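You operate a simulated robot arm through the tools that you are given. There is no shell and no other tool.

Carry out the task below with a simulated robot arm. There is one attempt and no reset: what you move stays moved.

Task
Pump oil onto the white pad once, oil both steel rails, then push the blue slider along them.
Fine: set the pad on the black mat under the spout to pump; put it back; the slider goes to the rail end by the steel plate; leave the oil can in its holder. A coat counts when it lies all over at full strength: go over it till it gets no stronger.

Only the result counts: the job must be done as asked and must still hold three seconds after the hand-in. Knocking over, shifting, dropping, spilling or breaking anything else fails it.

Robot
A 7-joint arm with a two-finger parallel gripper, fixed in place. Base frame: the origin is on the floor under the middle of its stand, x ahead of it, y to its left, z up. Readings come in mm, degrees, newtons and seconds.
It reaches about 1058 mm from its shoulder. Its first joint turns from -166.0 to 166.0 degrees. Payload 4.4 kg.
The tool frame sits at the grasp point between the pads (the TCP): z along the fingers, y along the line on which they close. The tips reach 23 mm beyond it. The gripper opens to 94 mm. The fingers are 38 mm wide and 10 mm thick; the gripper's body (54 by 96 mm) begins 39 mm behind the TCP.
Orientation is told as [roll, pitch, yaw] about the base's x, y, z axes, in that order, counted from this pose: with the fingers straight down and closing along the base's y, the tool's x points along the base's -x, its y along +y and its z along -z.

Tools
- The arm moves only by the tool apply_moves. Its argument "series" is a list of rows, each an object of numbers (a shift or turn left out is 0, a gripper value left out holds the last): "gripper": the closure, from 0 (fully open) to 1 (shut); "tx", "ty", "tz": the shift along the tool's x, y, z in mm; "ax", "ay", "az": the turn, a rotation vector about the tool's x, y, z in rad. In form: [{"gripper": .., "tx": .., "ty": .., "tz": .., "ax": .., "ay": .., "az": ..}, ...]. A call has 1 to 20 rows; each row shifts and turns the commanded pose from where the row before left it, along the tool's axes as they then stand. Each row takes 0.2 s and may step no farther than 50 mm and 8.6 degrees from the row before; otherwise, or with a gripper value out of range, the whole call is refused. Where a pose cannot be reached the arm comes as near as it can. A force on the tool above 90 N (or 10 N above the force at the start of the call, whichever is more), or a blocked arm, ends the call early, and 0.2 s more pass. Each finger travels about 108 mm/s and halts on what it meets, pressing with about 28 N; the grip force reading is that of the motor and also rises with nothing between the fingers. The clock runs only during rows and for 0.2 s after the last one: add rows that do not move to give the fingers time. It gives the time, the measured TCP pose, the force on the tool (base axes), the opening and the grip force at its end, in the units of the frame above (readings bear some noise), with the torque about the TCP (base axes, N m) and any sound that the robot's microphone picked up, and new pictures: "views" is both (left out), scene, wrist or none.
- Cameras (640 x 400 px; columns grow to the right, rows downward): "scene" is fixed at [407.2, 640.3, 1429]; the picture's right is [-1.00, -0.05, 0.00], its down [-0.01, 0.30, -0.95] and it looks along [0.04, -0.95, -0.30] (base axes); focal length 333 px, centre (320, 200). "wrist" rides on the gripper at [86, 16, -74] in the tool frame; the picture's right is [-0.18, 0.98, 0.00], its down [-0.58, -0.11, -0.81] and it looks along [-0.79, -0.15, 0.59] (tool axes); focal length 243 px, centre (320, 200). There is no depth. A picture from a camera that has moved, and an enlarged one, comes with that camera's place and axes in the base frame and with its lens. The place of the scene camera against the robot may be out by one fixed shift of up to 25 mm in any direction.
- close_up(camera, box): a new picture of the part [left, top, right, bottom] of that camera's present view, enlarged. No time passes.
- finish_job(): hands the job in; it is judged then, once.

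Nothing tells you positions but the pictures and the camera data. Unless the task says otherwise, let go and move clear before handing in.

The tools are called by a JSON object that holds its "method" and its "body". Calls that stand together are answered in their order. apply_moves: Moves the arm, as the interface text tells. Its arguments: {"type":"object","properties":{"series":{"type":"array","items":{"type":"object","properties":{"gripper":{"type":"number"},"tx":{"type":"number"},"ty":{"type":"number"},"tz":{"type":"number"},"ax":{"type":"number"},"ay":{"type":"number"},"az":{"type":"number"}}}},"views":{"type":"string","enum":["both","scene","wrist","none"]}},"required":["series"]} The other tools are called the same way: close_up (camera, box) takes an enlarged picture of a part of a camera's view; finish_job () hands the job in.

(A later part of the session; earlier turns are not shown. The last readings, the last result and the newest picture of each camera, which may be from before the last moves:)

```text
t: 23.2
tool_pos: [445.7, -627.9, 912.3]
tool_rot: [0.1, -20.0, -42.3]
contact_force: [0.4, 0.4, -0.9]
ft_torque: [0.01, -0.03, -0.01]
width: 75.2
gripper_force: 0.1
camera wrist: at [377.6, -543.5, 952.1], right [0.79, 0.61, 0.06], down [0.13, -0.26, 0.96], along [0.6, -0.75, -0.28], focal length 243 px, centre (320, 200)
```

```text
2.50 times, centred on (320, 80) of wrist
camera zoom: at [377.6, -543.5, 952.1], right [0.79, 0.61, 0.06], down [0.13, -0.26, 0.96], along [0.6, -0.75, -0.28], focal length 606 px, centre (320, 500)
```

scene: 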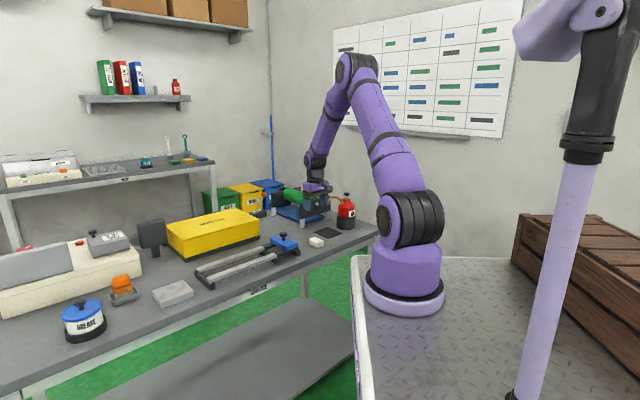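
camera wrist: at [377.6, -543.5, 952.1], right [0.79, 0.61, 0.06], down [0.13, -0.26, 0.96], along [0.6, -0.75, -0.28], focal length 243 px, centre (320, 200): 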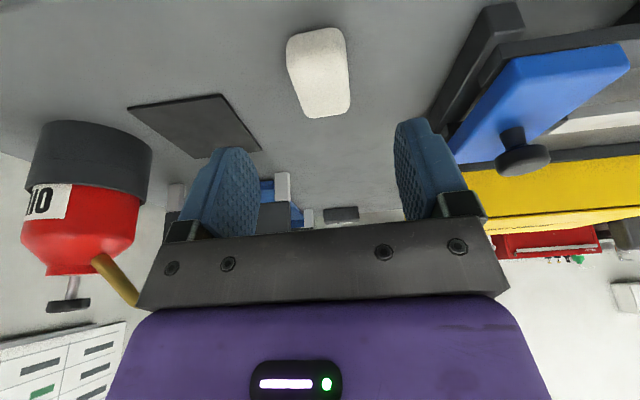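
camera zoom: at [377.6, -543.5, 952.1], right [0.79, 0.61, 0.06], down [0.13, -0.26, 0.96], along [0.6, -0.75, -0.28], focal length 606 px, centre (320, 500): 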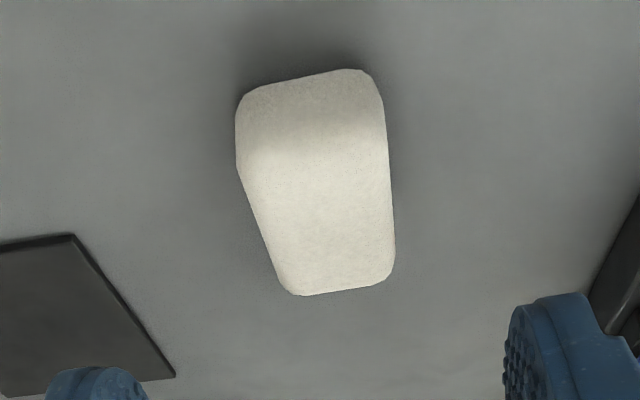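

The geometry agrees to about 2 mm. I descend along the tool axis to a deeper grip height, checking the force before closing.

{"method": "apply_moves", "body": {"series": [{"tz": 25}, {"tz": 25}, {"tz": 20}, {"tz": 10}, {"tz": 5}, {"tz": 3.4}, {}], "views": "wrist"}}

{"method": "close_up", "body": {"camera": "wrist", "box": [200, 60, 440, 220]}}

{"method": "close_up", "body": {"camera": "scene", "box": [290, 210, 350, 260]}}

```text
t: 24.8
tool_pos: [469.0, -647.7, 829.2]
tool_rot: [0.0, -20.0, -42.2]
contact_force: [0.2, 0.6, 0.0]
ft_torque: [0.0, 0.0, 0.01]
width: 75.1
gripper_force: 0.1
camera wrist: at [400.7, -564.0, 869.6], right [0.79, 0.61, 0.06], down [0.13, -0.26, 0.96], along [0.6, -0.75, -0.28], focal length 243 px, centre (320, 200)
```

wrist: 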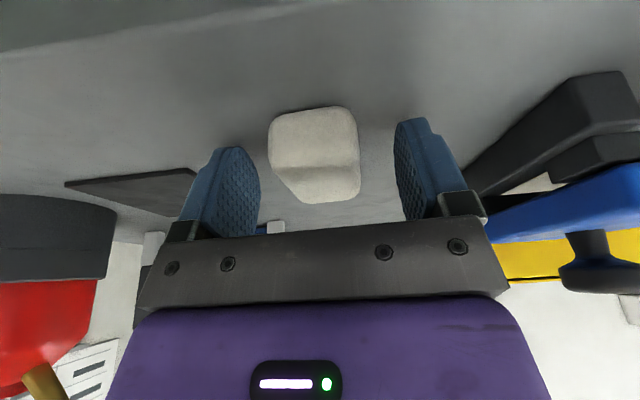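

```text
2.50 times, centred on (320, 140) of wrist
camera zoom: at [400.7, -564.0, 869.6], right [0.79, 0.61, 0.06], down [0.13, -0.26, 0.96], along [0.6, -0.75, -0.28], focal length 606 px, centre (320, 350)
```

zoom: 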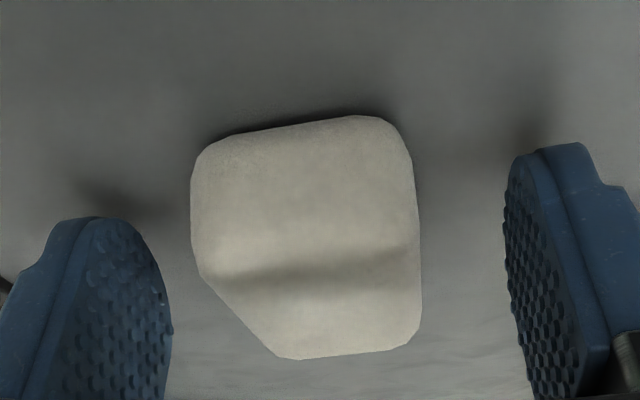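

```text
8.00 times, centred on (320, 235) of scene
camera zoom: at [407.2, 640.3, 1429.0], right [-1.0, -0.05, 0.0], down [-0.01, 0.3, -0.95], along [0.04, -0.95, -0.3], focal length 2663 px, centre (320, -80)
```

zoom: 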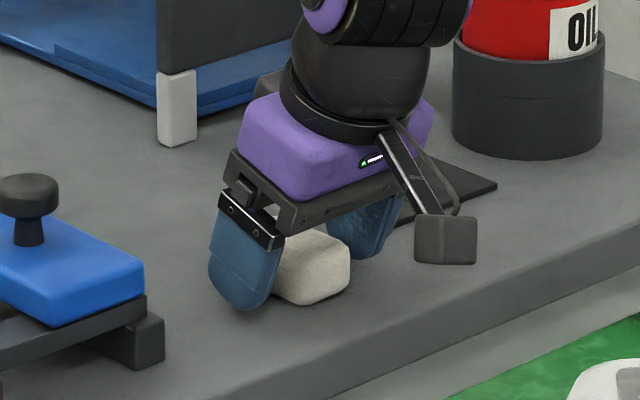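

The fingers now reach well down the pad's sides with no contact forces. I close and lift only 4 mm to test the hold.

{"method": "apply_moves", "body": {"series": [{"gripper": 0.4}, {"gripper": 0.6}, {"gripper": 0.8}, {"gripper": 0.8}, {"tx": -0.7, "tz": -1.9}, {"tx": -0.7, "tz": -1.9}, {}], "views": "both"}}

{"method": "close_up", "body": {"camera": "wrist", "box": [200, 60, 440, 220]}}

{"method": "close_up", "body": {"camera": "scene", "box": [290, 210, 350, 260]}}

```text
t: 26.4
tool_pos: [470.2, -649.4, 833.8]
tool_rot: [-0.1, -20.0, -42.2]
contact_force: [-0.2, 0.9, -0.4]
ft_torque: [-0.02, 0.0, 0.02]
width: 38.8
gripper_force: 27.9
camera wrist: at [401.0, -564.3, 873.6], right [0.79, 0.61, 0.06], down [0.13, -0.26, 0.96], along [0.6, -0.75, -0.29], focal length 243 px, centre (320, 200)
```

scene: 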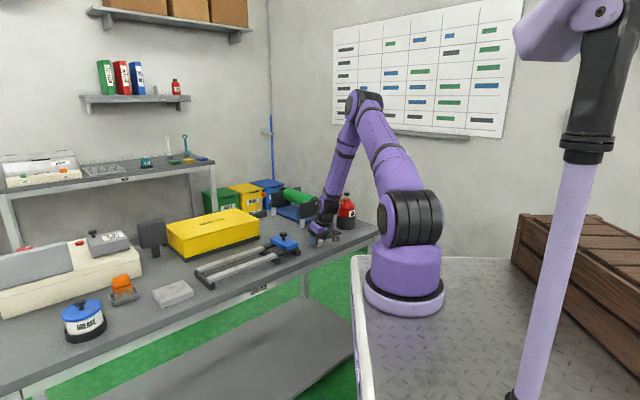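
wrist: 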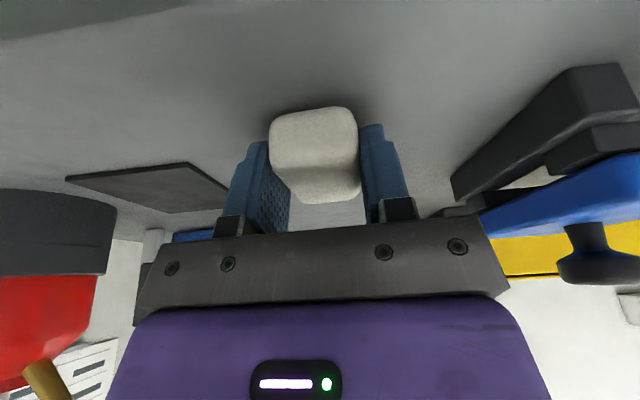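

```text
2.50 times, centred on (320, 140) of wrist
camera zoom: at [401.0, -564.3, 873.6], right [0.79, 0.61, 0.06], down [0.13, -0.26, 0.96], along [0.6, -0.75, -0.29], focal length 606 px, centre (320, 350)
```

zoom: 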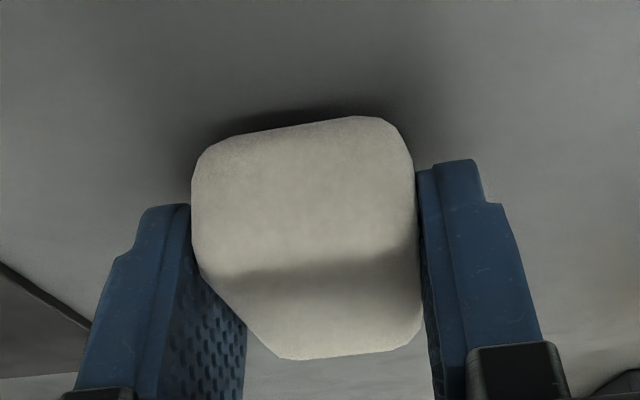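

```text
8.00 times, centred on (320, 235) of scene
camera zoom: at [407.2, 640.3, 1429.0], right [-1.0, -0.05, 0.0], down [-0.01, 0.3, -0.95], along [0.04, -0.95, -0.3], focal length 2663 px, centre (320, -80)
```

zoom: 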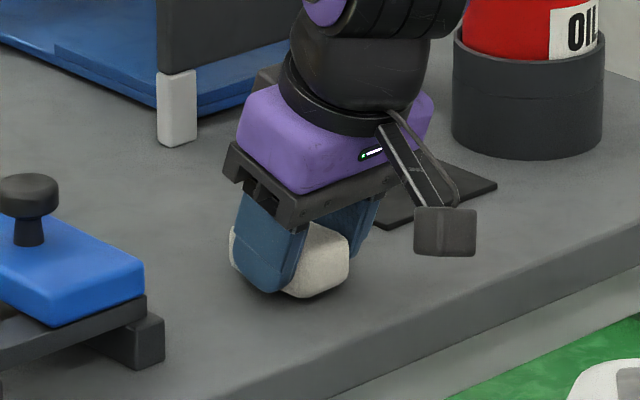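

The pad kept its place in the fingers through the small lift. I raise it another 12 mm and check again.

{"method": "apply_moves", "body": {"series": [{"tx": -2, "tz": -5.6}, {"tx": -2, "tz": -5.6}, {}], "views": "wrist"}}

{"method": "close_up", "body": {"camera": "scene", "box": [290, 210, 350, 260]}}

```text
t: 27.2
tool_pos: [470.1, -648.9, 845.4]
tool_rot: [0.0, -19.9, -42.1]
contact_force: [0.3, 0.2, -0.5]
ft_torque: [-0.02, -0.03, -0.03]
width: 39.0
gripper_force: 27.8
camera wrist: at [400.8, -564.4, 886.2], right [0.79, 0.61, 0.06], down [0.13, -0.26, 0.96], along [0.6, -0.75, -0.29], focal length 243 px, centre (320, 200)
```

wrist: 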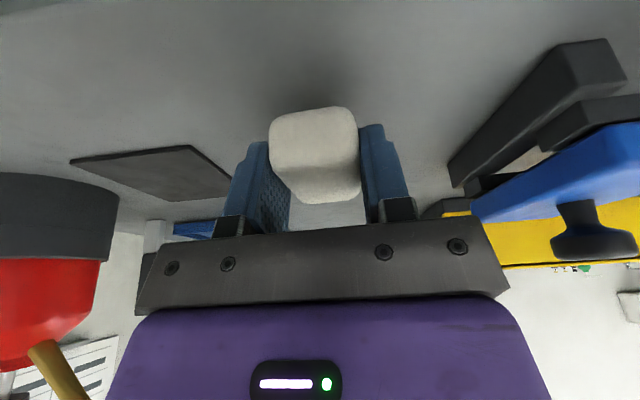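

```text
8.00 times, centred on (320, 235) of scene
camera zoom: at [407.2, 640.3, 1429.0], right [-1.0, -0.05, 0.0], down [-0.01, 0.3, -0.95], along [0.04, -0.95, -0.3], focal length 2663 px, centre (320, -80)
```

zoom: 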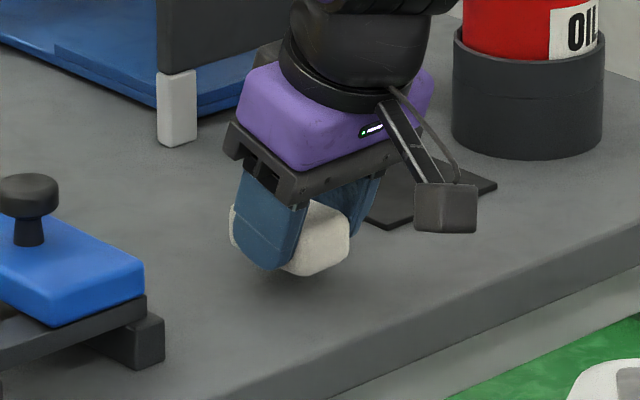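

The pad is held securely. I bring it to the staging point in front of the mat, then partway in under the spout and look.

{"method": "apply_moves", "body": {"series": [{"tx": 10.7, "ty": -33.5, "tz": -6}, {"tx": 10.7, "ty": -33.5, "tz": -6}, {"tx": 10.7, "ty": -33.5, "tz": -6}, {"tx": 10.7, "ty": -33.5, "tz": -6}, {"tx": -18.8, "tz": 6.84}, {"tx": -18.8, "tz": 6.84}, {}], "views": "both"}}

{"method": "close_up", "body": {"camera": "scene", "box": [290, 170, 390, 260]}}

{"method": "close_up", "body": {"camera": "wrist", "box": [160, 60, 480, 260]}}

```text
t: 28.8
tool_pos: [373.7, -740.4, 852.5]
tool_rot: [0.1, -20.0, -42.1]
contact_force: [-0.2, -0.4, -0.3]
ft_torque: [0.0, -0.02, 0.03]
width: 38.9
gripper_force: 27.8
camera wrist: at [305.2, -656.9, 893.3], right [0.79, 0.61, 0.06], down [0.13, -0.26, 0.96], along [0.6, -0.75, -0.29], focal length 243 px, centre (320, 200)
```

scene: 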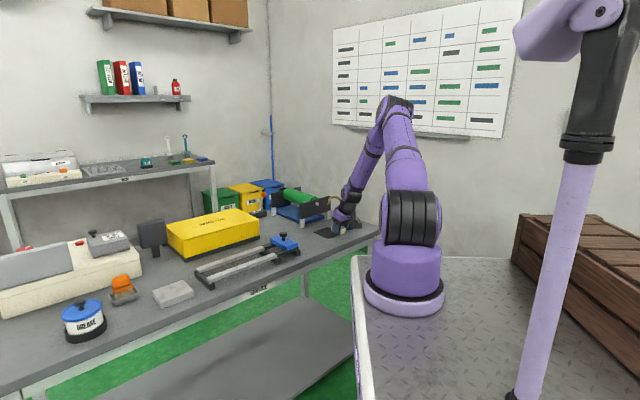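
wrist: 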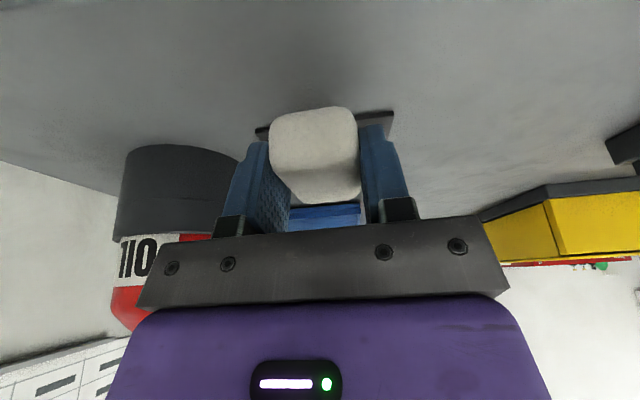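

```text
4.44 times, centred on (340, 215) of scene
camera zoom: at [407.2, 640.3, 1429.0], right [-1.0, -0.05, 0.0], down [-0.01, 0.3, -0.95], along [0.04, -0.95, -0.3], focal length 1479 px, centre (231, 133)
```

zoom: 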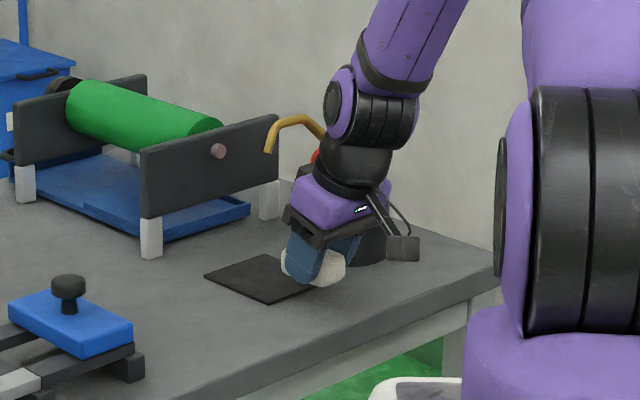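

```text
2.00 times, centred on (320, 160) of wrist
camera zoom: at [305.2, -656.9, 893.3], right [0.79, 0.61, 0.06], down [0.13, -0.26, 0.96], along [0.6, -0.75, -0.29], focal length 485 px, centre (320, 280)
```

zoom: 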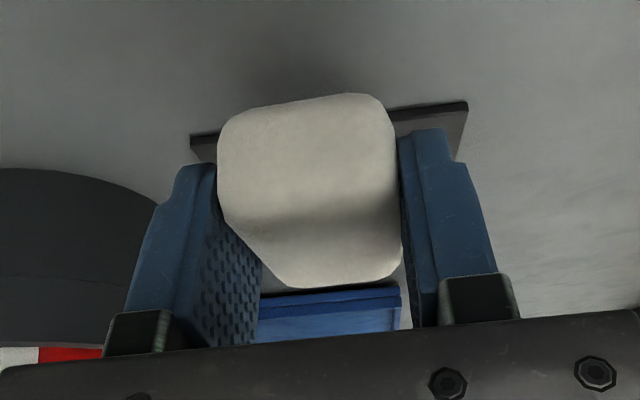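

Everything is clear so far. I slide the pad in the rest of the way beneath the spout at this height and check the clearance.

{"method": "apply_moves", "body": {"series": [{"tx": -19.4, "ty": -0.5, "tz": 7.07}, {"tx": -19.4, "ty": -0.5, "tz": 7.07}, {"tx": -19.4, "ty": -0.5, "tz": 7.07}, {}], "views": "both"}}

{"method": "close_up", "body": {"camera": "scene", "box": [300, 180, 380, 250]}}

{"method": "close_up", "body": {"camera": "wrist", "box": [160, 60, 480, 260]}}

```text
t: 29.8
tool_pos: [417.2, -784.2, 852.5]
tool_rot: [0.0, -20.1, -42.2]
contact_force: [0.4, -0.3, -0.7]
ft_torque: [0.01, 0.01, 0.03]
width: 39.1
gripper_force: 27.7
camera wrist: at [348.7, -699.9, 892.9], right [0.79, 0.61, 0.06], down [0.13, -0.26, 0.96], along [0.6, -0.75, -0.29], focal length 243 px, centre (320, 200)
```

scene: 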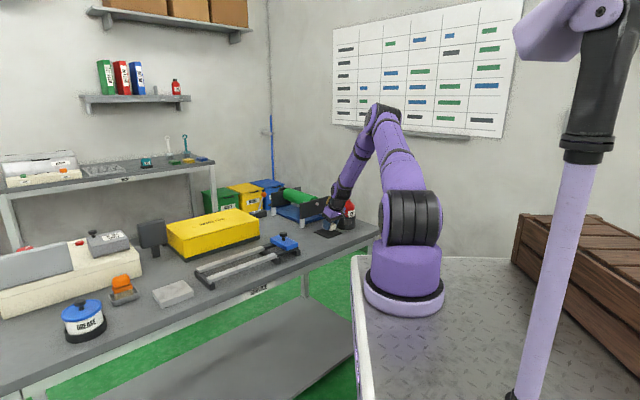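
wrist: 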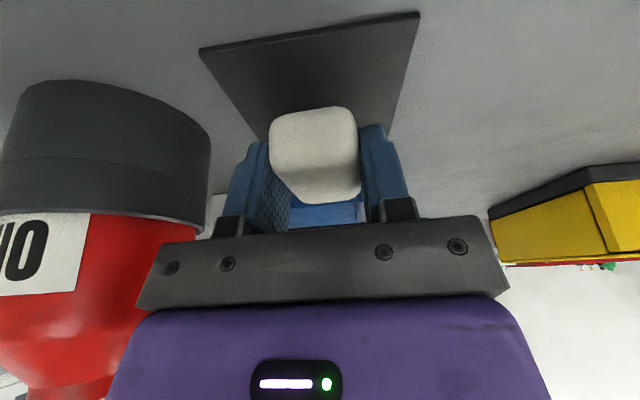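

```text
5.71 times, centred on (340, 215) of scene
camera zoom: at [407.2, 640.3, 1429.0], right [-1.0, -0.05, 0.0], down [-0.01, 0.3, -0.95], along [0.04, -0.95, -0.3], focal length 1902 px, centre (206, 114)
```

zoom: 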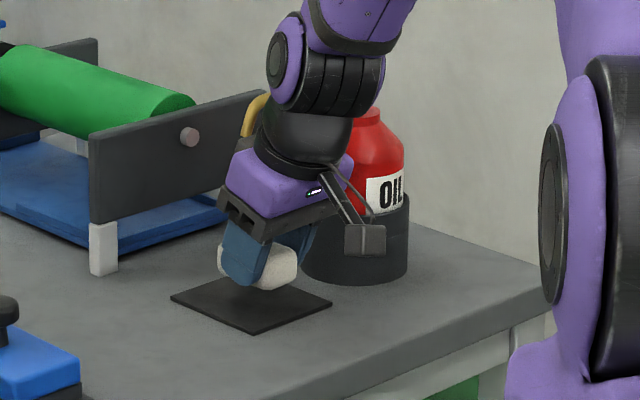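

```text
2.00 times, centred on (320, 160) of wrist
camera zoom: at [348.7, -699.9, 892.9], right [0.79, 0.61, 0.06], down [0.13, -0.26, 0.96], along [0.6, -0.75, -0.29], focal length 485 px, centre (320, 280)
```

zoom: 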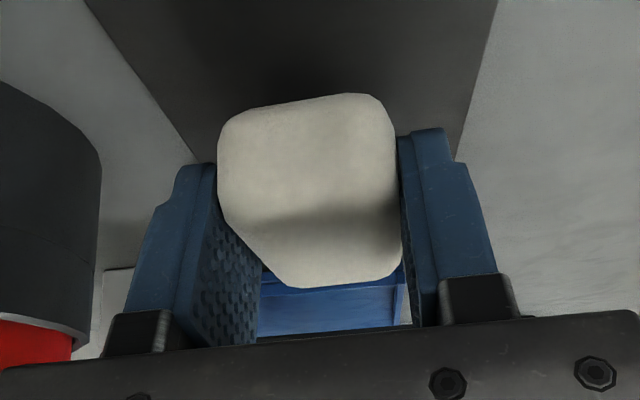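

No contact, and the spout is clear of the hand. I lower the pad toward the mat.

{"method": "apply_moves", "body": {"series": [{"tx": 2.05, "tz": 5.64}, {"tx": 2.05, "tz": 5.64}, {"tx": 2.05, "tz": 5.64}, {}], "views": "none"}}

{"method": "apply_moves", "body": {"series": [{"tx": 0.4, "tz": 1.1}, {}], "views": "none"}}

{"method": "apply_moves", "body": {"series": [{"tx": 0.4, "tz": 1.1}, {}], "views": "none"}}

```text
t: 30.8
tool_pos: [419.2, -784.2, 834.5]
tool_rot: [0.0, -20.0, -42.2]
contact_force: [-1.0, -0.7, -0.2]
ft_torque: [0.0, -0.02, 0.0]
width: 39.0
gripper_force: 28.3
```

```text
t: 31.4
tool_pos: [418.3, -783.4, 834.0]
tool_rot: [0.0, -20.0, -42.2]
contact_force: [-0.5, -0.3, -0.9]
ft_torque: [-0.03, -0.01, 0.0]
width: 39.1
gripper_force: 27.3
```

```text
t: 32.0
tool_pos: [417.4, -782.5, 832.5]
tool_rot: [-0.1, -20.0, -42.2]
contact_force: [-0.5, -2.0, 5.2]
ft_torque: [0.01, 0.03, -0.01]
width: 39.1
gripper_force: 27.9
```

Contact at z≈832 (5 N): the pad is on the mat. I open the fingers and back straight away from under the spout.

{"method": "apply_moves", "body": {"series": [{"gripper": 0.45}, {"gripper": 0.3}, {"gripper": 0.3}, {"gripper": 0.3}], "views": "wrist"}}

{"method": "apply_moves", "body": {"series": [{"tx": 15, "tz": -7}, {"tx": 22, "tz": -10}, {"tx": 28, "tz": -14}, {"tx": 28, "tz": -14}, {"tx": 15, "tz": -30}, {"tx": 5, "tz": -40}, {}], "views": "both"}}

{"method": "close_up", "body": {"camera": "scene", "box": [300, 180, 380, 250]}}

```text
t: 33.0
tool_pos: [417.6, -783.0, 832.2]
tool_rot: [0.0, -20.0, -42.2]
contact_force: [1.0, -0.3, -0.8]
ft_torque: [-0.01, 0.0, 0.02]
width: 65.7
gripper_force: 0.2
camera wrist: at [349.2, -698.5, 872.8], right [0.79, 0.61, 0.06], down [0.13, -0.26, 0.96], along [0.6, -0.75, -0.29], focal length 243 px, centre (320, 200)
```

wrist: 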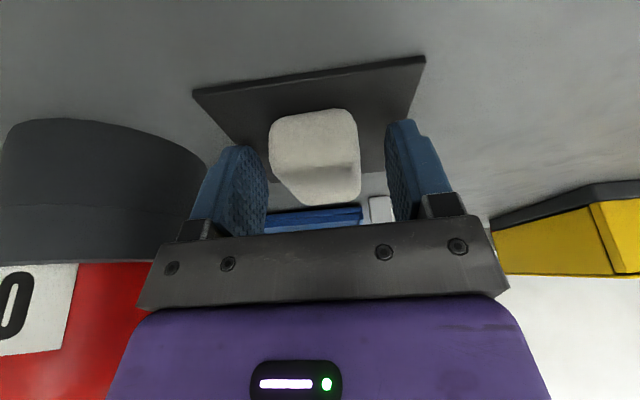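

```text
t: 34.6
tool_pos: [309.8, -689.1, 903.2]
tool_rot: [0.0, -20.1, -42.2]
contact_force: [-0.2, 0.1, 0.3]
ft_torque: [-0.03, -0.02, 0.02]
width: 65.9
gripper_force: 0.1
camera wrist: at [239.7, -605.4, 943.1], right [0.79, 0.61, 0.06], down [0.13, -0.26, 0.96], along [0.6, -0.75, -0.29], focal length 243 px, centre (320, 200)
```

scene: 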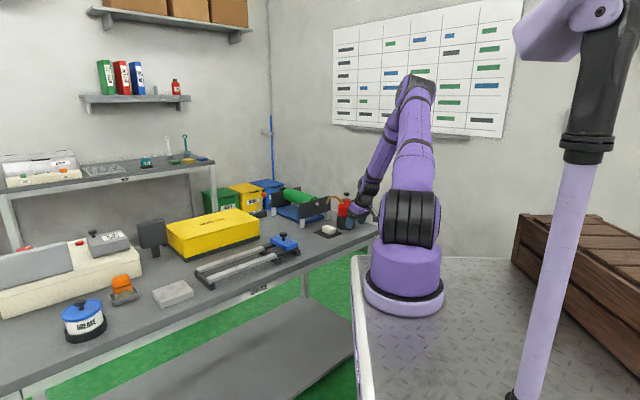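
wrist: 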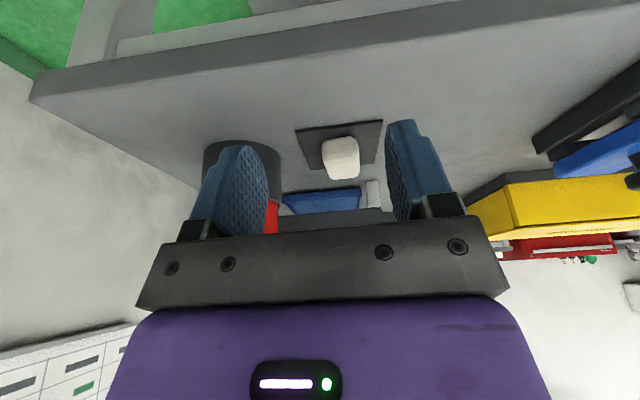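

```text
5.71 times, centred on (340, 215) of scene
camera zoom: at [407.2, 640.3, 1429.0], right [-1.0, -0.05, 0.0], down [-0.01, 0.3, -0.95], along [0.04, -0.95, -0.3], focal length 1902 px, centre (206, 114)
```

zoom: 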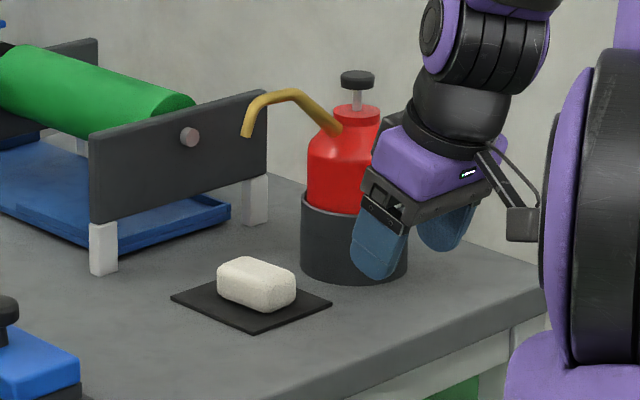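

The pad sits centred on the mat under the spout. Now I rise, straighten the hand, close the fingers and go above the pump knob at about (342, -880).

{"method": "apply_moves", "body": {"series": [{"tx": -15.4, "tz": -42.3}, {"tx": -15.4, "tz": -42.3}, {"tx": -15.4, "tz": -42.3}, {"tx": -15.4, "tz": -42.3}, {"ay": 0.1163, "gripper": 1}, {"ay": 0.1163}, {"ay": 0.1163}, {"tx": -30.4, "ty": -24}, {"tx": -30.4, "ty": -24}, {"tx": -30.4, "ty": -24}, {"tx": -30.4, "ty": -24}, {"tx": -30.4, "ty": -24}, {}], "views": "both"}}

{"method": "close_up", "body": {"camera": "wrist", "box": [220, 40, 420, 200]}}

{"method": "close_up", "body": {"camera": "scene", "box": [300, 150, 380, 250]}}

```text
t: 37.4
tool_pos: [344.3, -878.6, 1082.1]
tool_rot: [-0.1, 0.1, -42.3]
contact_force: [0.5, 0.4, 0.1]
ft_torque: [-0.03, 0.02, -0.02]
width: 0.0
gripper_force: 27.6
camera wrist: at [290.8, -808.0, 1158.5], right [0.8, 0.6, 0.0], down [0.36, -0.47, 0.81], along [0.49, -0.64, -0.59], focal length 243 px, centre (320, 200)
```

scene: 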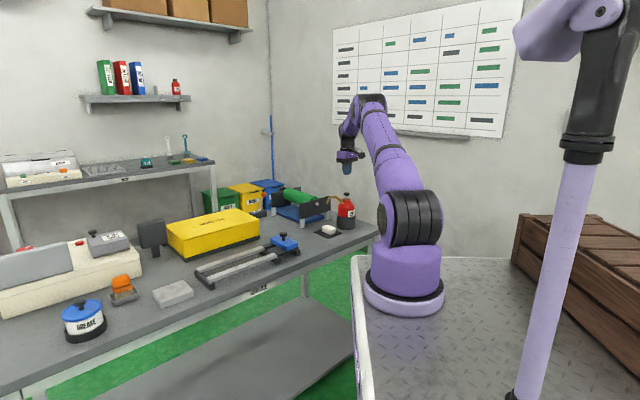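
wrist: 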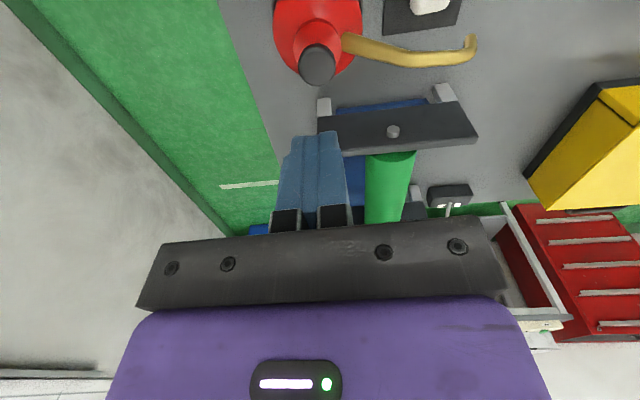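

```text
2.50 times, centred on (320, 120) of wrist
camera zoom: at [290.8, -808.0, 1158.5], right [0.8, 0.6, 0.0], down [0.36, -0.47, 0.81], along [0.49, -0.64, -0.59], focal length 606 px, centre (320, 400)
```

zoom: 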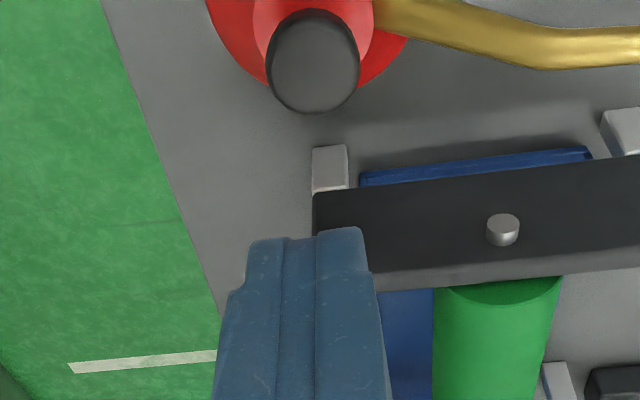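

```text
4.00 times, centred on (340, 200) of scene
camera zoom: at [407.2, 640.3, 1429.0], right [-1.0, -0.05, 0.0], down [-0.01, 0.3, -0.95], along [0.04, -0.95, -0.3], focal length 1331 px, centre (240, 200)
```

zoom: 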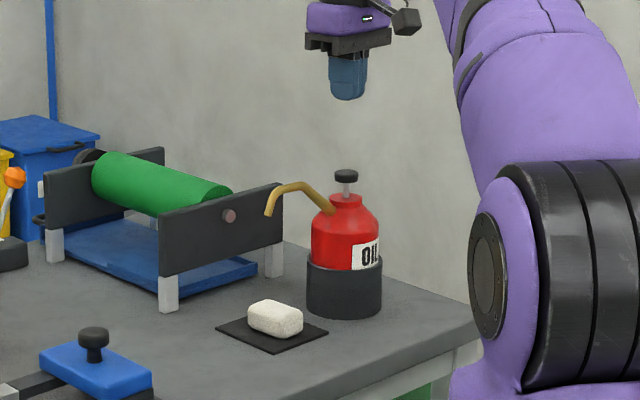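

I'm directly over the knob (within 3 mm). I correct slightly and come down to just above it.

{"method": "apply_moves", "body": {"series": [{"tx": 1.8, "ty": -2.3, "tz": 40}, {"tz": 35}, {"tz": 8}, {}], "views": "both"}}

{"method": "close_up", "body": {"camera": "wrist", "box": [220, 60, 420, 220]}}

{"method": "close_up", "body": {"camera": "scene", "box": [310, 160, 370, 240]}}

```text
t: 38.4
tool_pos: [340.2, -879.1, 997.0]
tool_rot: [0.1, 0.0, -42.2]
contact_force: [0.2, 0.3, -0.2]
ft_torque: [0.01, 0.02, -0.01]
width: 0.1
gripper_force: 28.1
camera wrist: at [286.4, -808.5, 1072.9], right [0.8, 0.6, 0.0], down [0.36, -0.47, 0.81], along [0.49, -0.64, -0.59], focal length 243 px, centre (320, 200)
```

scene: 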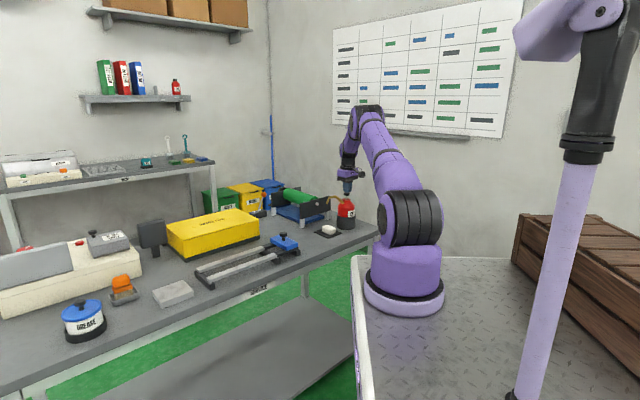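
wrist: 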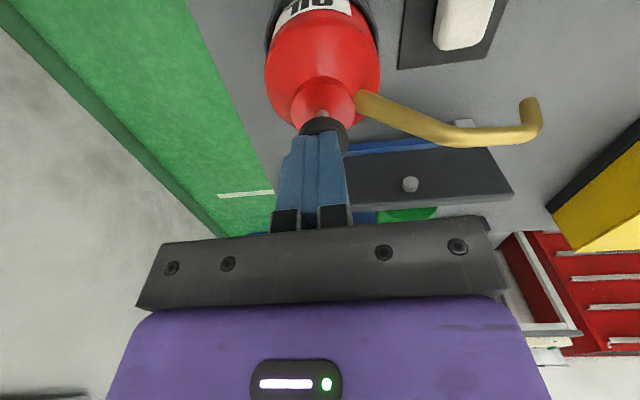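

```text
2.50 times, centred on (320, 140) of wrist
camera zoom: at [286.4, -808.5, 1072.9], right [0.8, 0.6, 0.0], down [0.36, -0.47, 0.81], along [0.49, -0.64, -0.59], focal length 606 px, centre (320, 350)
```

zoom: 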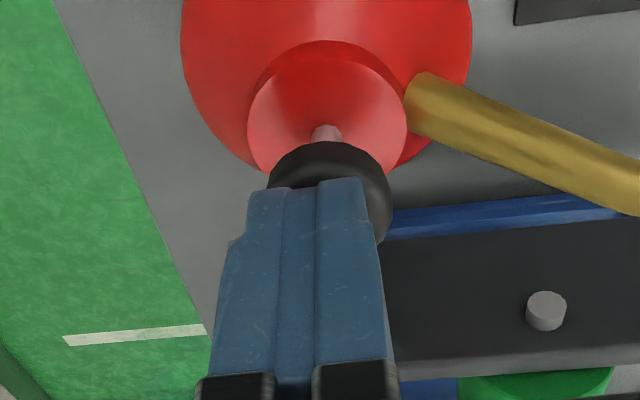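

```text
5.00 times, centred on (340, 200) of scene
camera zoom: at [407.2, 640.3, 1429.0], right [-1.0, -0.05, 0.0], down [-0.01, 0.3, -0.95], along [0.04, -0.95, -0.3], focal length 1664 px, centre (220, 200)
```

zoom: 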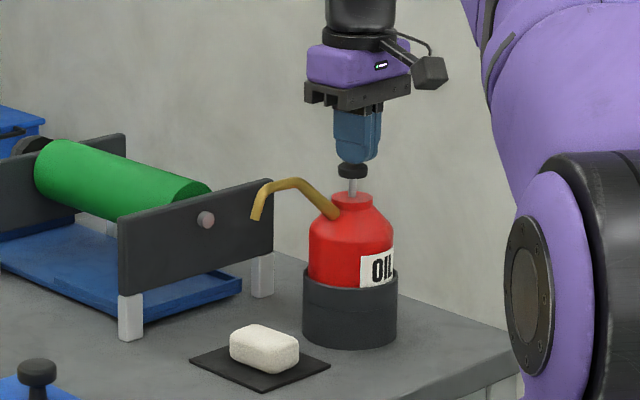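

The tips are just above the knob, offset by about 2–3 mm; I correct that and start pressing in small steps while reading force.

{"method": "apply_moves", "body": {"series": [{"ty": 2.5}, {"tz": 3}, {"tz": 3}, {"tz": 2}, {}], "views": "none"}}

```text
t: 39.6
tool_pos: [342.6, -876.5, 990.8]
tool_rot: [0.0, 0.0, -42.2]
contact_force: [0.0, -0.3, 3.0]
ft_torque: [-0.03, 0.02, -0.01]
width: 0.0
gripper_force: 28.3
```

Contact with the knob has begun (3 N). I press on steadily.

{"method": "apply_moves", "body": {"series": [{"tz": 3}, {"tz": 3}, {"tz": 2}, {}], "views": "scene"}}

{"method": "close_up", "body": {"camera": "scene", "box": [310, 160, 370, 240]}}

```text
t: 40.6
tool_pos: [341.4, -876.5, 982.7]
tool_rot: [0.0, 0.0, -42.2]
contact_force: [3.1, 2.6, 6.8]
ft_torque: [0.0, -0.05, 0.04]
width: 0.1
gripper_force: 28.3
```

scene: 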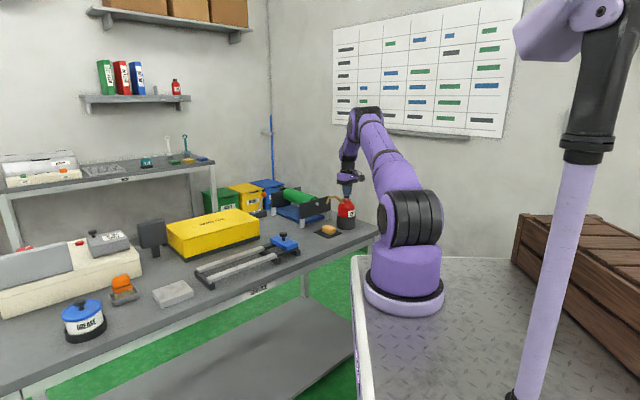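

```text
5.00 times, centred on (340, 200) of scene
camera zoom: at [407.2, 640.3, 1429.0], right [-1.0, -0.05, 0.0], down [-0.01, 0.3, -0.95], along [0.04, -0.95, -0.3], focal length 1664 px, centre (220, 200)
```

zoom: 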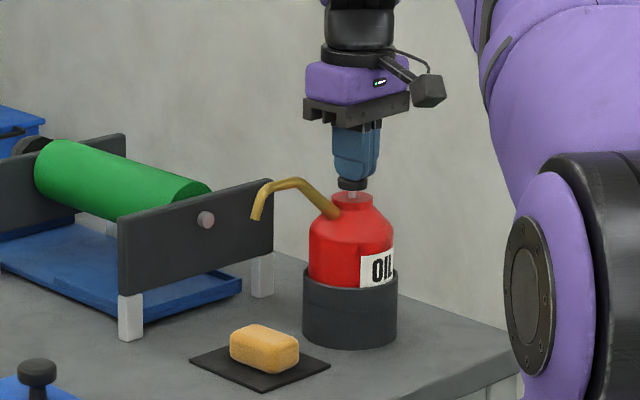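

The pad has turned amber — one pump has oiled it. I lift straight off the knob and return to the staging pose in front of the mat, fingers open and leaned back 20°.

{"method": "apply_moves", "body": {"series": [{"tz": -20}, {"tz": -40}, {"tz": -40}, {"tx": 26.6, "ty": 30.1}, {"tx": 26.6, "ty": 30.1}, {"tx": 26.6, "ty": 30.1}, {"tx": 26.6, "ty": 30.1}, {"ay": -0.1163, "gripper": 0.3}, {"ay": -0.1163}, {"ay": -0.1163}, {"tx": 15.8, "tz": 43.4}, {"tx": 15.8, "tz": 43.4}, {"tx": 15.8, "tz": 43.4}, {"tx": 15.8, "tz": 43.4}, {"tx": 12, "tz": 33}, {}], "views": "both"}}

{"method": "close_up", "body": {"camera": "scene", "box": [300, 170, 380, 250]}}

{"method": "close_up", "body": {"camera": "wrist", "box": [180, 40, 460, 220]}}

```text
t: 44.0
tool_pos: [344.7, -718.7, 863.6]
tool_rot: [0.1, -20.0, -42.2]
contact_force: [-0.2, 1.0, -0.1]
ft_torque: [0.01, 0.0, 0.02]
width: 65.8
gripper_force: 0.0
camera wrist: at [276.0, -634.5, 904.3], right [0.79, 0.61, 0.06], down [0.13, -0.26, 0.96], along [0.6, -0.75, -0.28], focal length 243 px, centre (320, 200)
```

scene: 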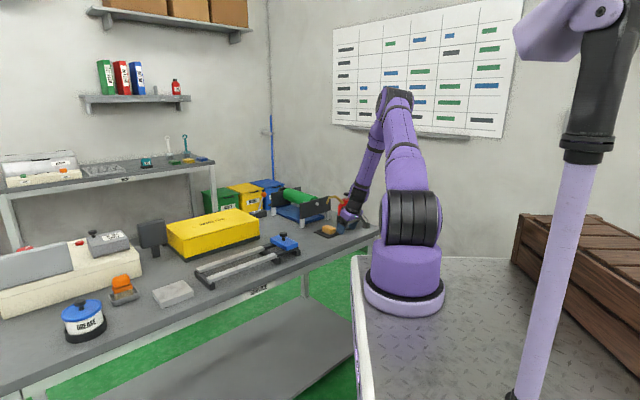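
wrist: 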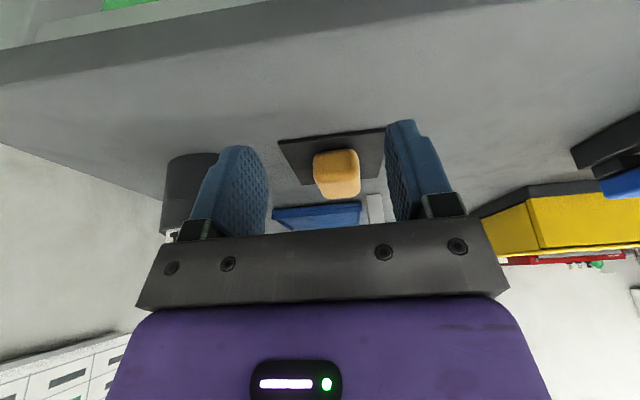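

```text
5.00 times, centred on (340, 210) of scene
camera zoom: at [407.2, 640.3, 1429.0], right [-1.0, -0.05, 0.0], down [-0.01, 0.3, -0.95], along [0.04, -0.95, -0.3], focal length 1664 px, centre (220, 150)
```

zoom: 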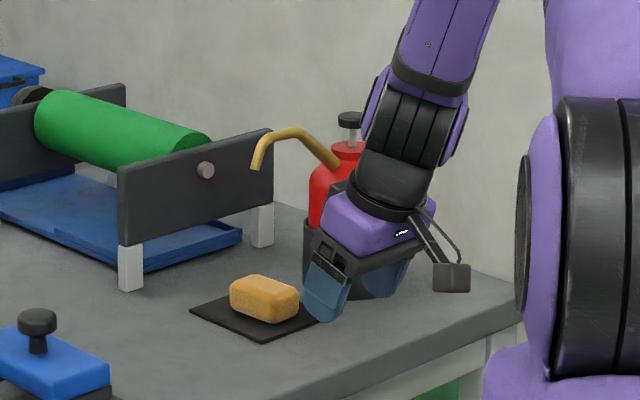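

```text
2.22 times, centred on (320, 130) of wrist
camera zoom: at [276.0, -634.5, 904.3], right [0.79, 0.61, 0.06], down [0.13, -0.26, 0.96], along [0.6, -0.75, -0.28], focal length 539 px, centre (320, 356)
```

zoom: 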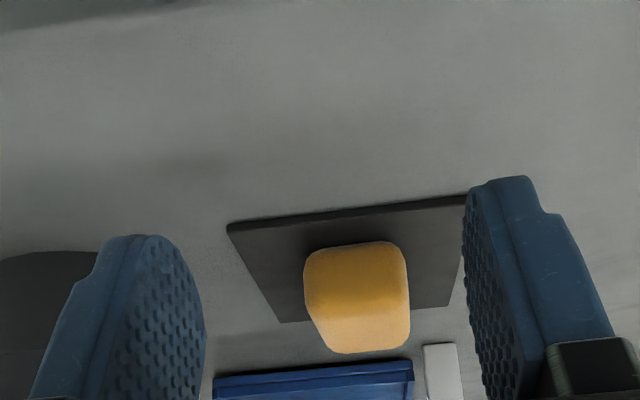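

The knob has sprung back and the pad hasn't moved. I go in under the spout with open fingers, down around the pad.

{"method": "apply_moves", "body": {"series": [{"tx": -30.4, "ty": 0.4, "tz": 11.1}, {"tx": -30.4, "ty": 0.4, "tz": 11.1}, {"tx": -30.4, "tz": 11.1}, {"tx": 3.5, "tz": 9.6}, {"tx": 3.5, "tz": 9.6}, {"tx": 2.7, "tz": 7.4}, {}], "views": "wrist"}}

{"method": "close_up", "body": {"camera": "wrist", "box": [180, 40, 460, 220]}}

{"method": "close_up", "body": {"camera": "scene", "box": [300, 170, 380, 250]}}

```text
t: 45.6
tool_pos: [415.2, -780.6, 834.7]
tool_rot: [0.0, -19.9, -42.2]
contact_force: [-0.2, 1.6, -0.1]
ft_torque: [0.01, 0.0, 0.01]
width: 65.7
gripper_force: 0.1
camera wrist: at [347.1, -696.8, 875.3], right [0.79, 0.61, 0.06], down [0.13, -0.26, 0.96], along [0.6, -0.75, -0.29], focal length 243 px, centre (320, 200)
```

wrist: 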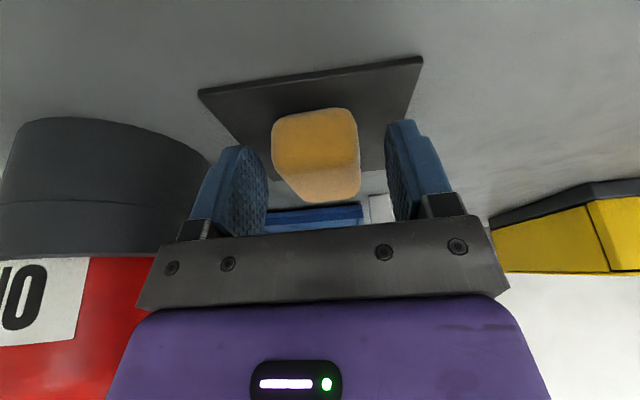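

```text
2.22 times, centred on (320, 130) of wrist
camera zoom: at [347.1, -696.8, 875.3], right [0.79, 0.61, 0.06], down [0.13, -0.26, 0.96], along [0.6, -0.75, -0.29], focal length 539 px, centre (320, 356)
```

zoom: 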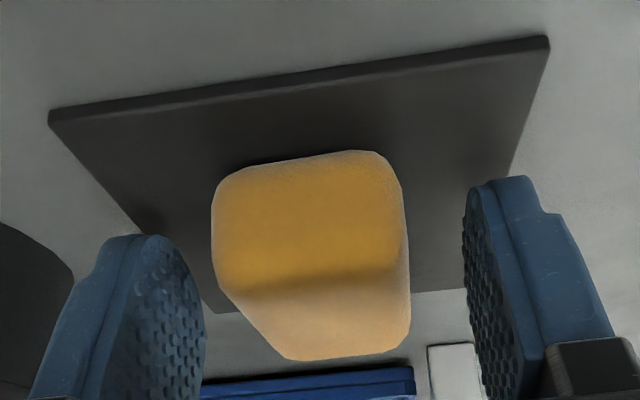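

```text
5.00 times, centred on (340, 210) of scene
camera zoom: at [407.2, 640.3, 1429.0], right [-1.0, -0.05, 0.0], down [-0.01, 0.3, -0.95], along [0.04, -0.95, -0.3], focal length 1664 px, centre (220, 150)
```

zoom: 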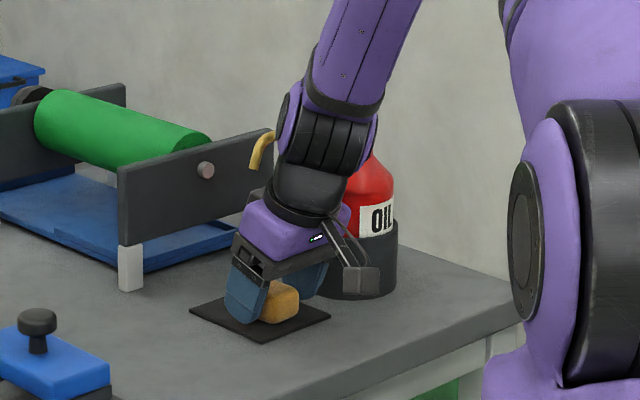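

The pad is well between the fingers. I make the last few millimetres, close, and lift slightly to check.

{"method": "apply_moves", "body": {"series": [{"tx": -2.2, "tz": 3.4}, {}, {"gripper": 0.5}, {"gripper": 0.8}, {"gripper": 0.8}, {"gripper": 0.8}, {"tx": -1.4, "tz": -3.8}, {"tx": -2, "tz": -5.6}, {}], "views": "wrist"}}

{"method": "close_up", "body": {"camera": "wrist", "box": [180, 40, 460, 220]}}

{"method": "close_up", "body": {"camera": "scene", "box": [300, 170, 380, 250]}}

```text
t: 47.6
tool_pos: [417.7, -782.0, 843.0]
tool_rot: [0.0, -20.0, -42.3]
contact_force: [0.4, -0.5, 0.5]
ft_torque: [0.04, 0.0, -0.03]
width: 39.2
gripper_force: 28.1
camera wrist: at [348.7, -697.8, 883.1], right [0.79, 0.61, 0.06], down [0.13, -0.26, 0.96], along [0.6, -0.75, -0.29], focal length 243 px, centre (320, 200)
```

wrist: 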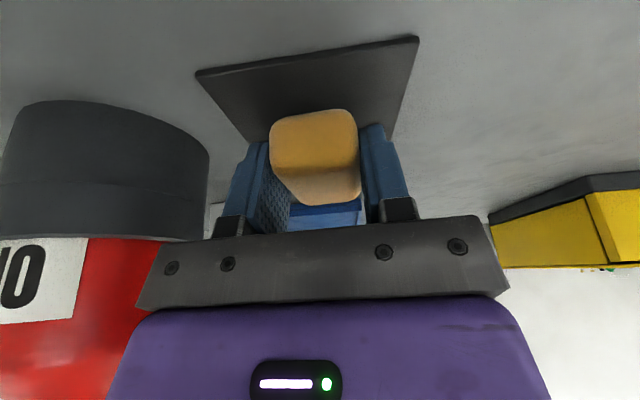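

```text
2.22 times, centred on (320, 130) of wrist
camera zoom: at [348.7, -697.8, 883.1], right [0.79, 0.61, 0.06], down [0.13, -0.26, 0.96], along [0.6, -0.75, -0.29], focal length 539 px, centre (320, 356)
```

zoom: 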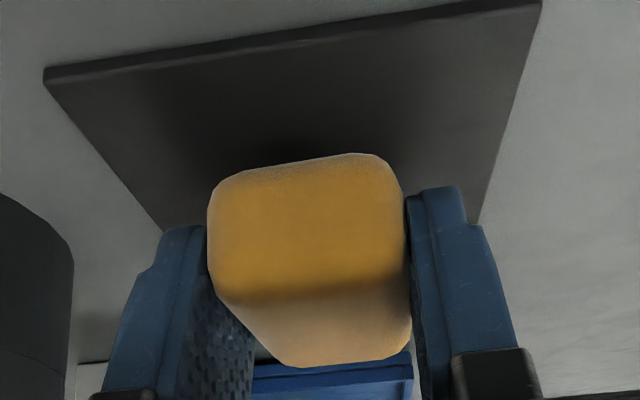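

```text
5.00 times, centred on (340, 210) of scene
camera zoom: at [407.2, 640.3, 1429.0], right [-1.0, -0.05, 0.0], down [-0.01, 0.3, -0.95], along [0.04, -0.95, -0.3], focal length 1664 px, centre (220, 150)
```

zoom: 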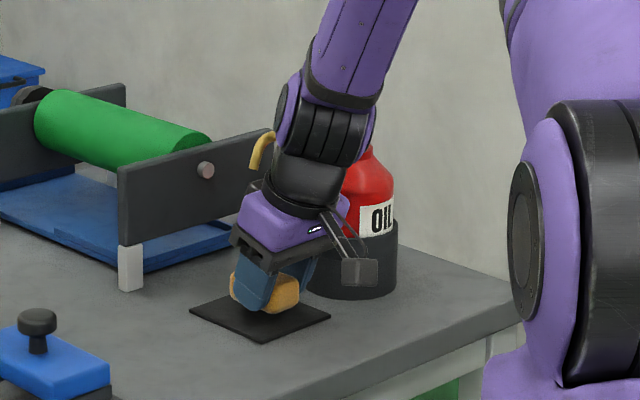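

The oiled pad is held firmly. I back it out from under the spout, raise it, align to the rails (yaw -45°) and carry it above the start of the near rail.

{"method": "apply_moves", "body": {"series": [{"tx": 22.2, "tz": -12}, {"tx": 22.2, "tz": -12}, {"tx": 22.2, "tz": -12}, {"tx": 22.2, "tz": -12}, {"tx": -14, "tz": -38}, {"tx": -14, "tz": -38}, {"ax": 0.0167, "az": 0.0459}, {"tx": -4.05, "ty": 39.7, "tz": 1.47}, {"tx": -4.05, "ty": 39.7, "tz": 1.47}, {"tx": -4.05, "ty": 39.7, "tz": 1.47}, {"tx": -4.05, "ty": 39.7, "tz": 1.47}, {"tx": -4.05, "ty": 39.7, "tz": 1.47}, {"tx": -4.05, "ty": 39.7, "tz": 1.47}, {"tx": -4.05, "ty": 39.7, "tz": 1.47}, {"tx": -4.05, "ty": 39.7, "tz": 1.47}, {"tx": -4.05, "ty": 39.7, "tz": 1.47}, {}], "views": "both"}}

{"method": "close_up", "body": {"camera": "scene", "box": [180, 190, 320, 300]}}

```text
t: 51.2
tool_pos: [625.8, -488.8, 938.6]
tool_rot: [-0.1, -20.0, -45.1]
contact_force: [0.8, 1.1, -0.1]
ft_torque: [0.01, 0.01, 0.04]
width: 39.4
gripper_force: 28.6
camera wrist: at [560.5, -402.0, 978.8], right [0.82, 0.57, 0.06], down [0.11, -0.27, 0.96], along [0.56, -0.77, -0.29], focal length 243 px, centre (320, 200)
```

scene: 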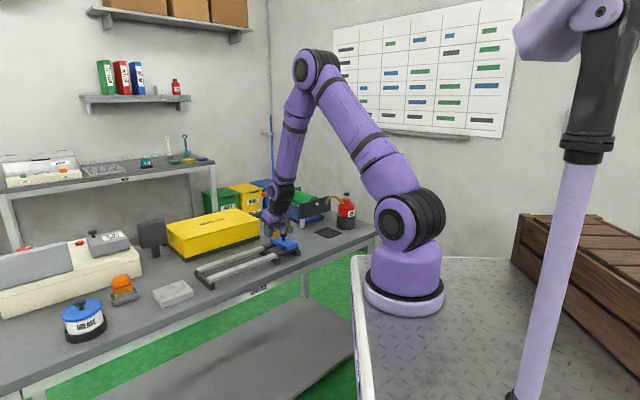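
wrist: 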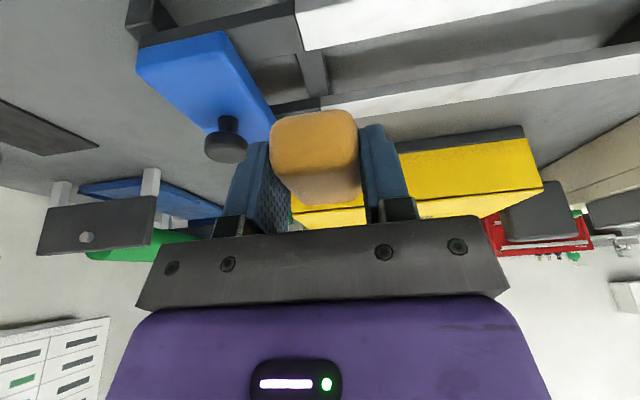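

```text
3.64 times, centred on (250, 245) of scene
camera zoom: at [407.2, 640.3, 1429.0], right [-1.0, -0.05, 0.0], down [-0.01, 0.3, -0.95], along [0.04, -0.95, -0.3], focal length 1210 px, centre (574, 36)
```

zoom: 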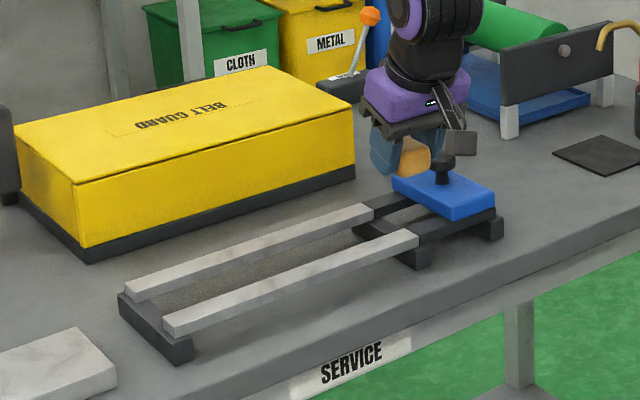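

I'm above the near rail's start (u≈97, v≈788). I shift a little away from the slider and descend until the pad touches the rail.

{"method": "apply_moves", "body": {"series": [{"ty": 13, "tx": 1.2, "tz": -0.4}, {"tx": 12.3, "tz": 33.8}, {"tx": 10.3, "tz": 28.2}, {}], "views": "both"}}

{"method": "close_up", "body": {"camera": "scene", "box": [220, 210, 300, 270]}}

{"method": "close_up", "body": {"camera": "wrist", "box": [180, 40, 460, 220]}}

```text
t: 52.2
tool_pos: [634.9, -478.9, 871.9]
tool_rot: [0.0, -20.0, -45.0]
contact_force: [0.4, -0.8, -0.5]
ft_torque: [-0.01, -0.04, -0.02]
width: 39.2
gripper_force: 28.1
camera wrist: at [569.1, -390.7, 912.0], right [0.82, 0.57, 0.06], down [0.11, -0.27, 0.96], along [0.57, -0.77, -0.29], focal length 243 px, centre (320, 200)
```

scene: 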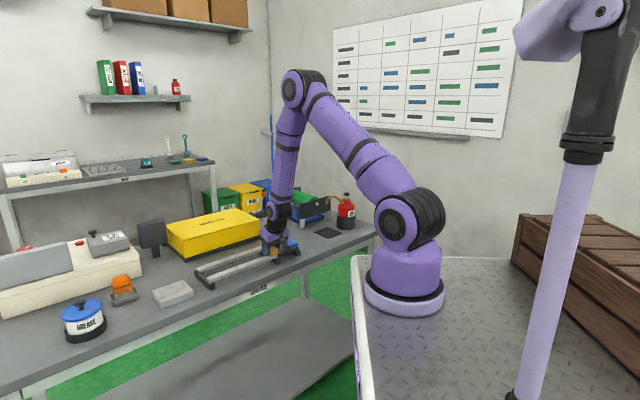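
wrist: 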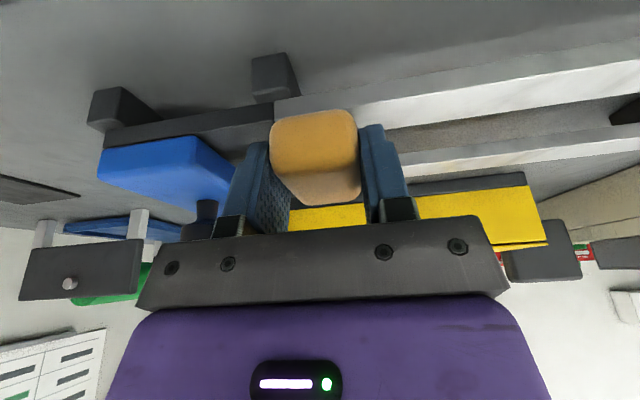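

```text
6.67 times, centred on (260, 240) of scene
camera zoom: at [407.2, 640.3, 1429.0], right [-1.0, -0.05, 0.0], down [-0.01, 0.3, -0.95], along [0.04, -0.95, -0.3], focal length 2219 px, centre (720, -67)
```

zoom: 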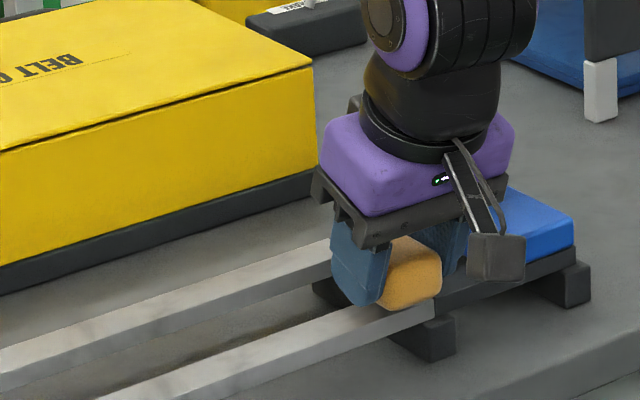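

```text
2.22 times, centred on (320, 130) of wrist
camera zoom: at [569.1, -390.7, 912.0], right [0.82, 0.57, 0.06], down [0.11, -0.27, 0.96], along [0.57, -0.77, -0.29], focal length 539 px, centre (320, 356)
```

zoom: 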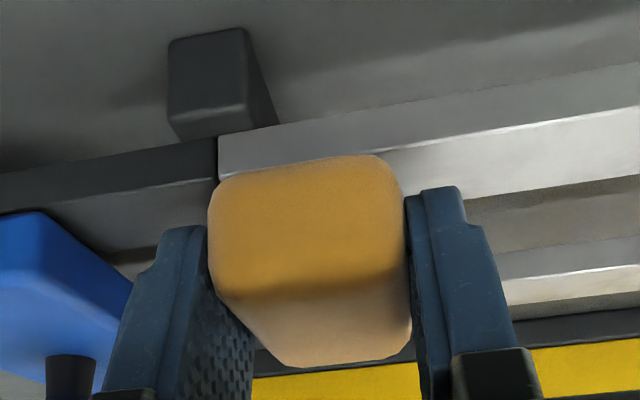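

The pad hovers about 12 mm above the near rail. I step down until there's contact.

{"method": "apply_moves", "body": {"series": [{"tx": 1.37, "tz": 3.76}, {"tx": 1.37, "tz": 3.76}, {}], "views": "none"}}

{"method": "apply_moves", "body": {"series": [{"tx": 0.5, "tz": 1.4}, {}], "views": "none"}}

{"method": "apply_moves", "body": {"series": [{"tx": 0.5, "tz": 1.4}, {}], "views": "none"}}

```text
t: 53.0
tool_pos: [633.8, -479.1, 865.1]
tool_rot: [0.0, -20.2, -45.0]
contact_force: [-0.9, 4.4, 23.7]
ft_torque: [0.02, -0.05, 0.01]
width: 39.1
gripper_force: 27.4
```

```text
t: 53.6
tool_pos: [633.0, -478.1, 862.9]
tool_rot: [0.0, -20.2, -44.9]
contact_force: [1.6, 2.8, 36.3]
ft_torque: [-0.13, -0.33, 0.02]
width: 39.0
gripper_force: 28.3
```

```text
t: 54.2
tool_pos: [633.7, -479.5, 861.8]
tool_rot: [0.0, -20.2, -45.0]
contact_force: [7.7, 1.3, 42.8]
ft_torque: [-0.08, 0.07, 0.1]
width: 39.2
gripper_force: 28.0
```

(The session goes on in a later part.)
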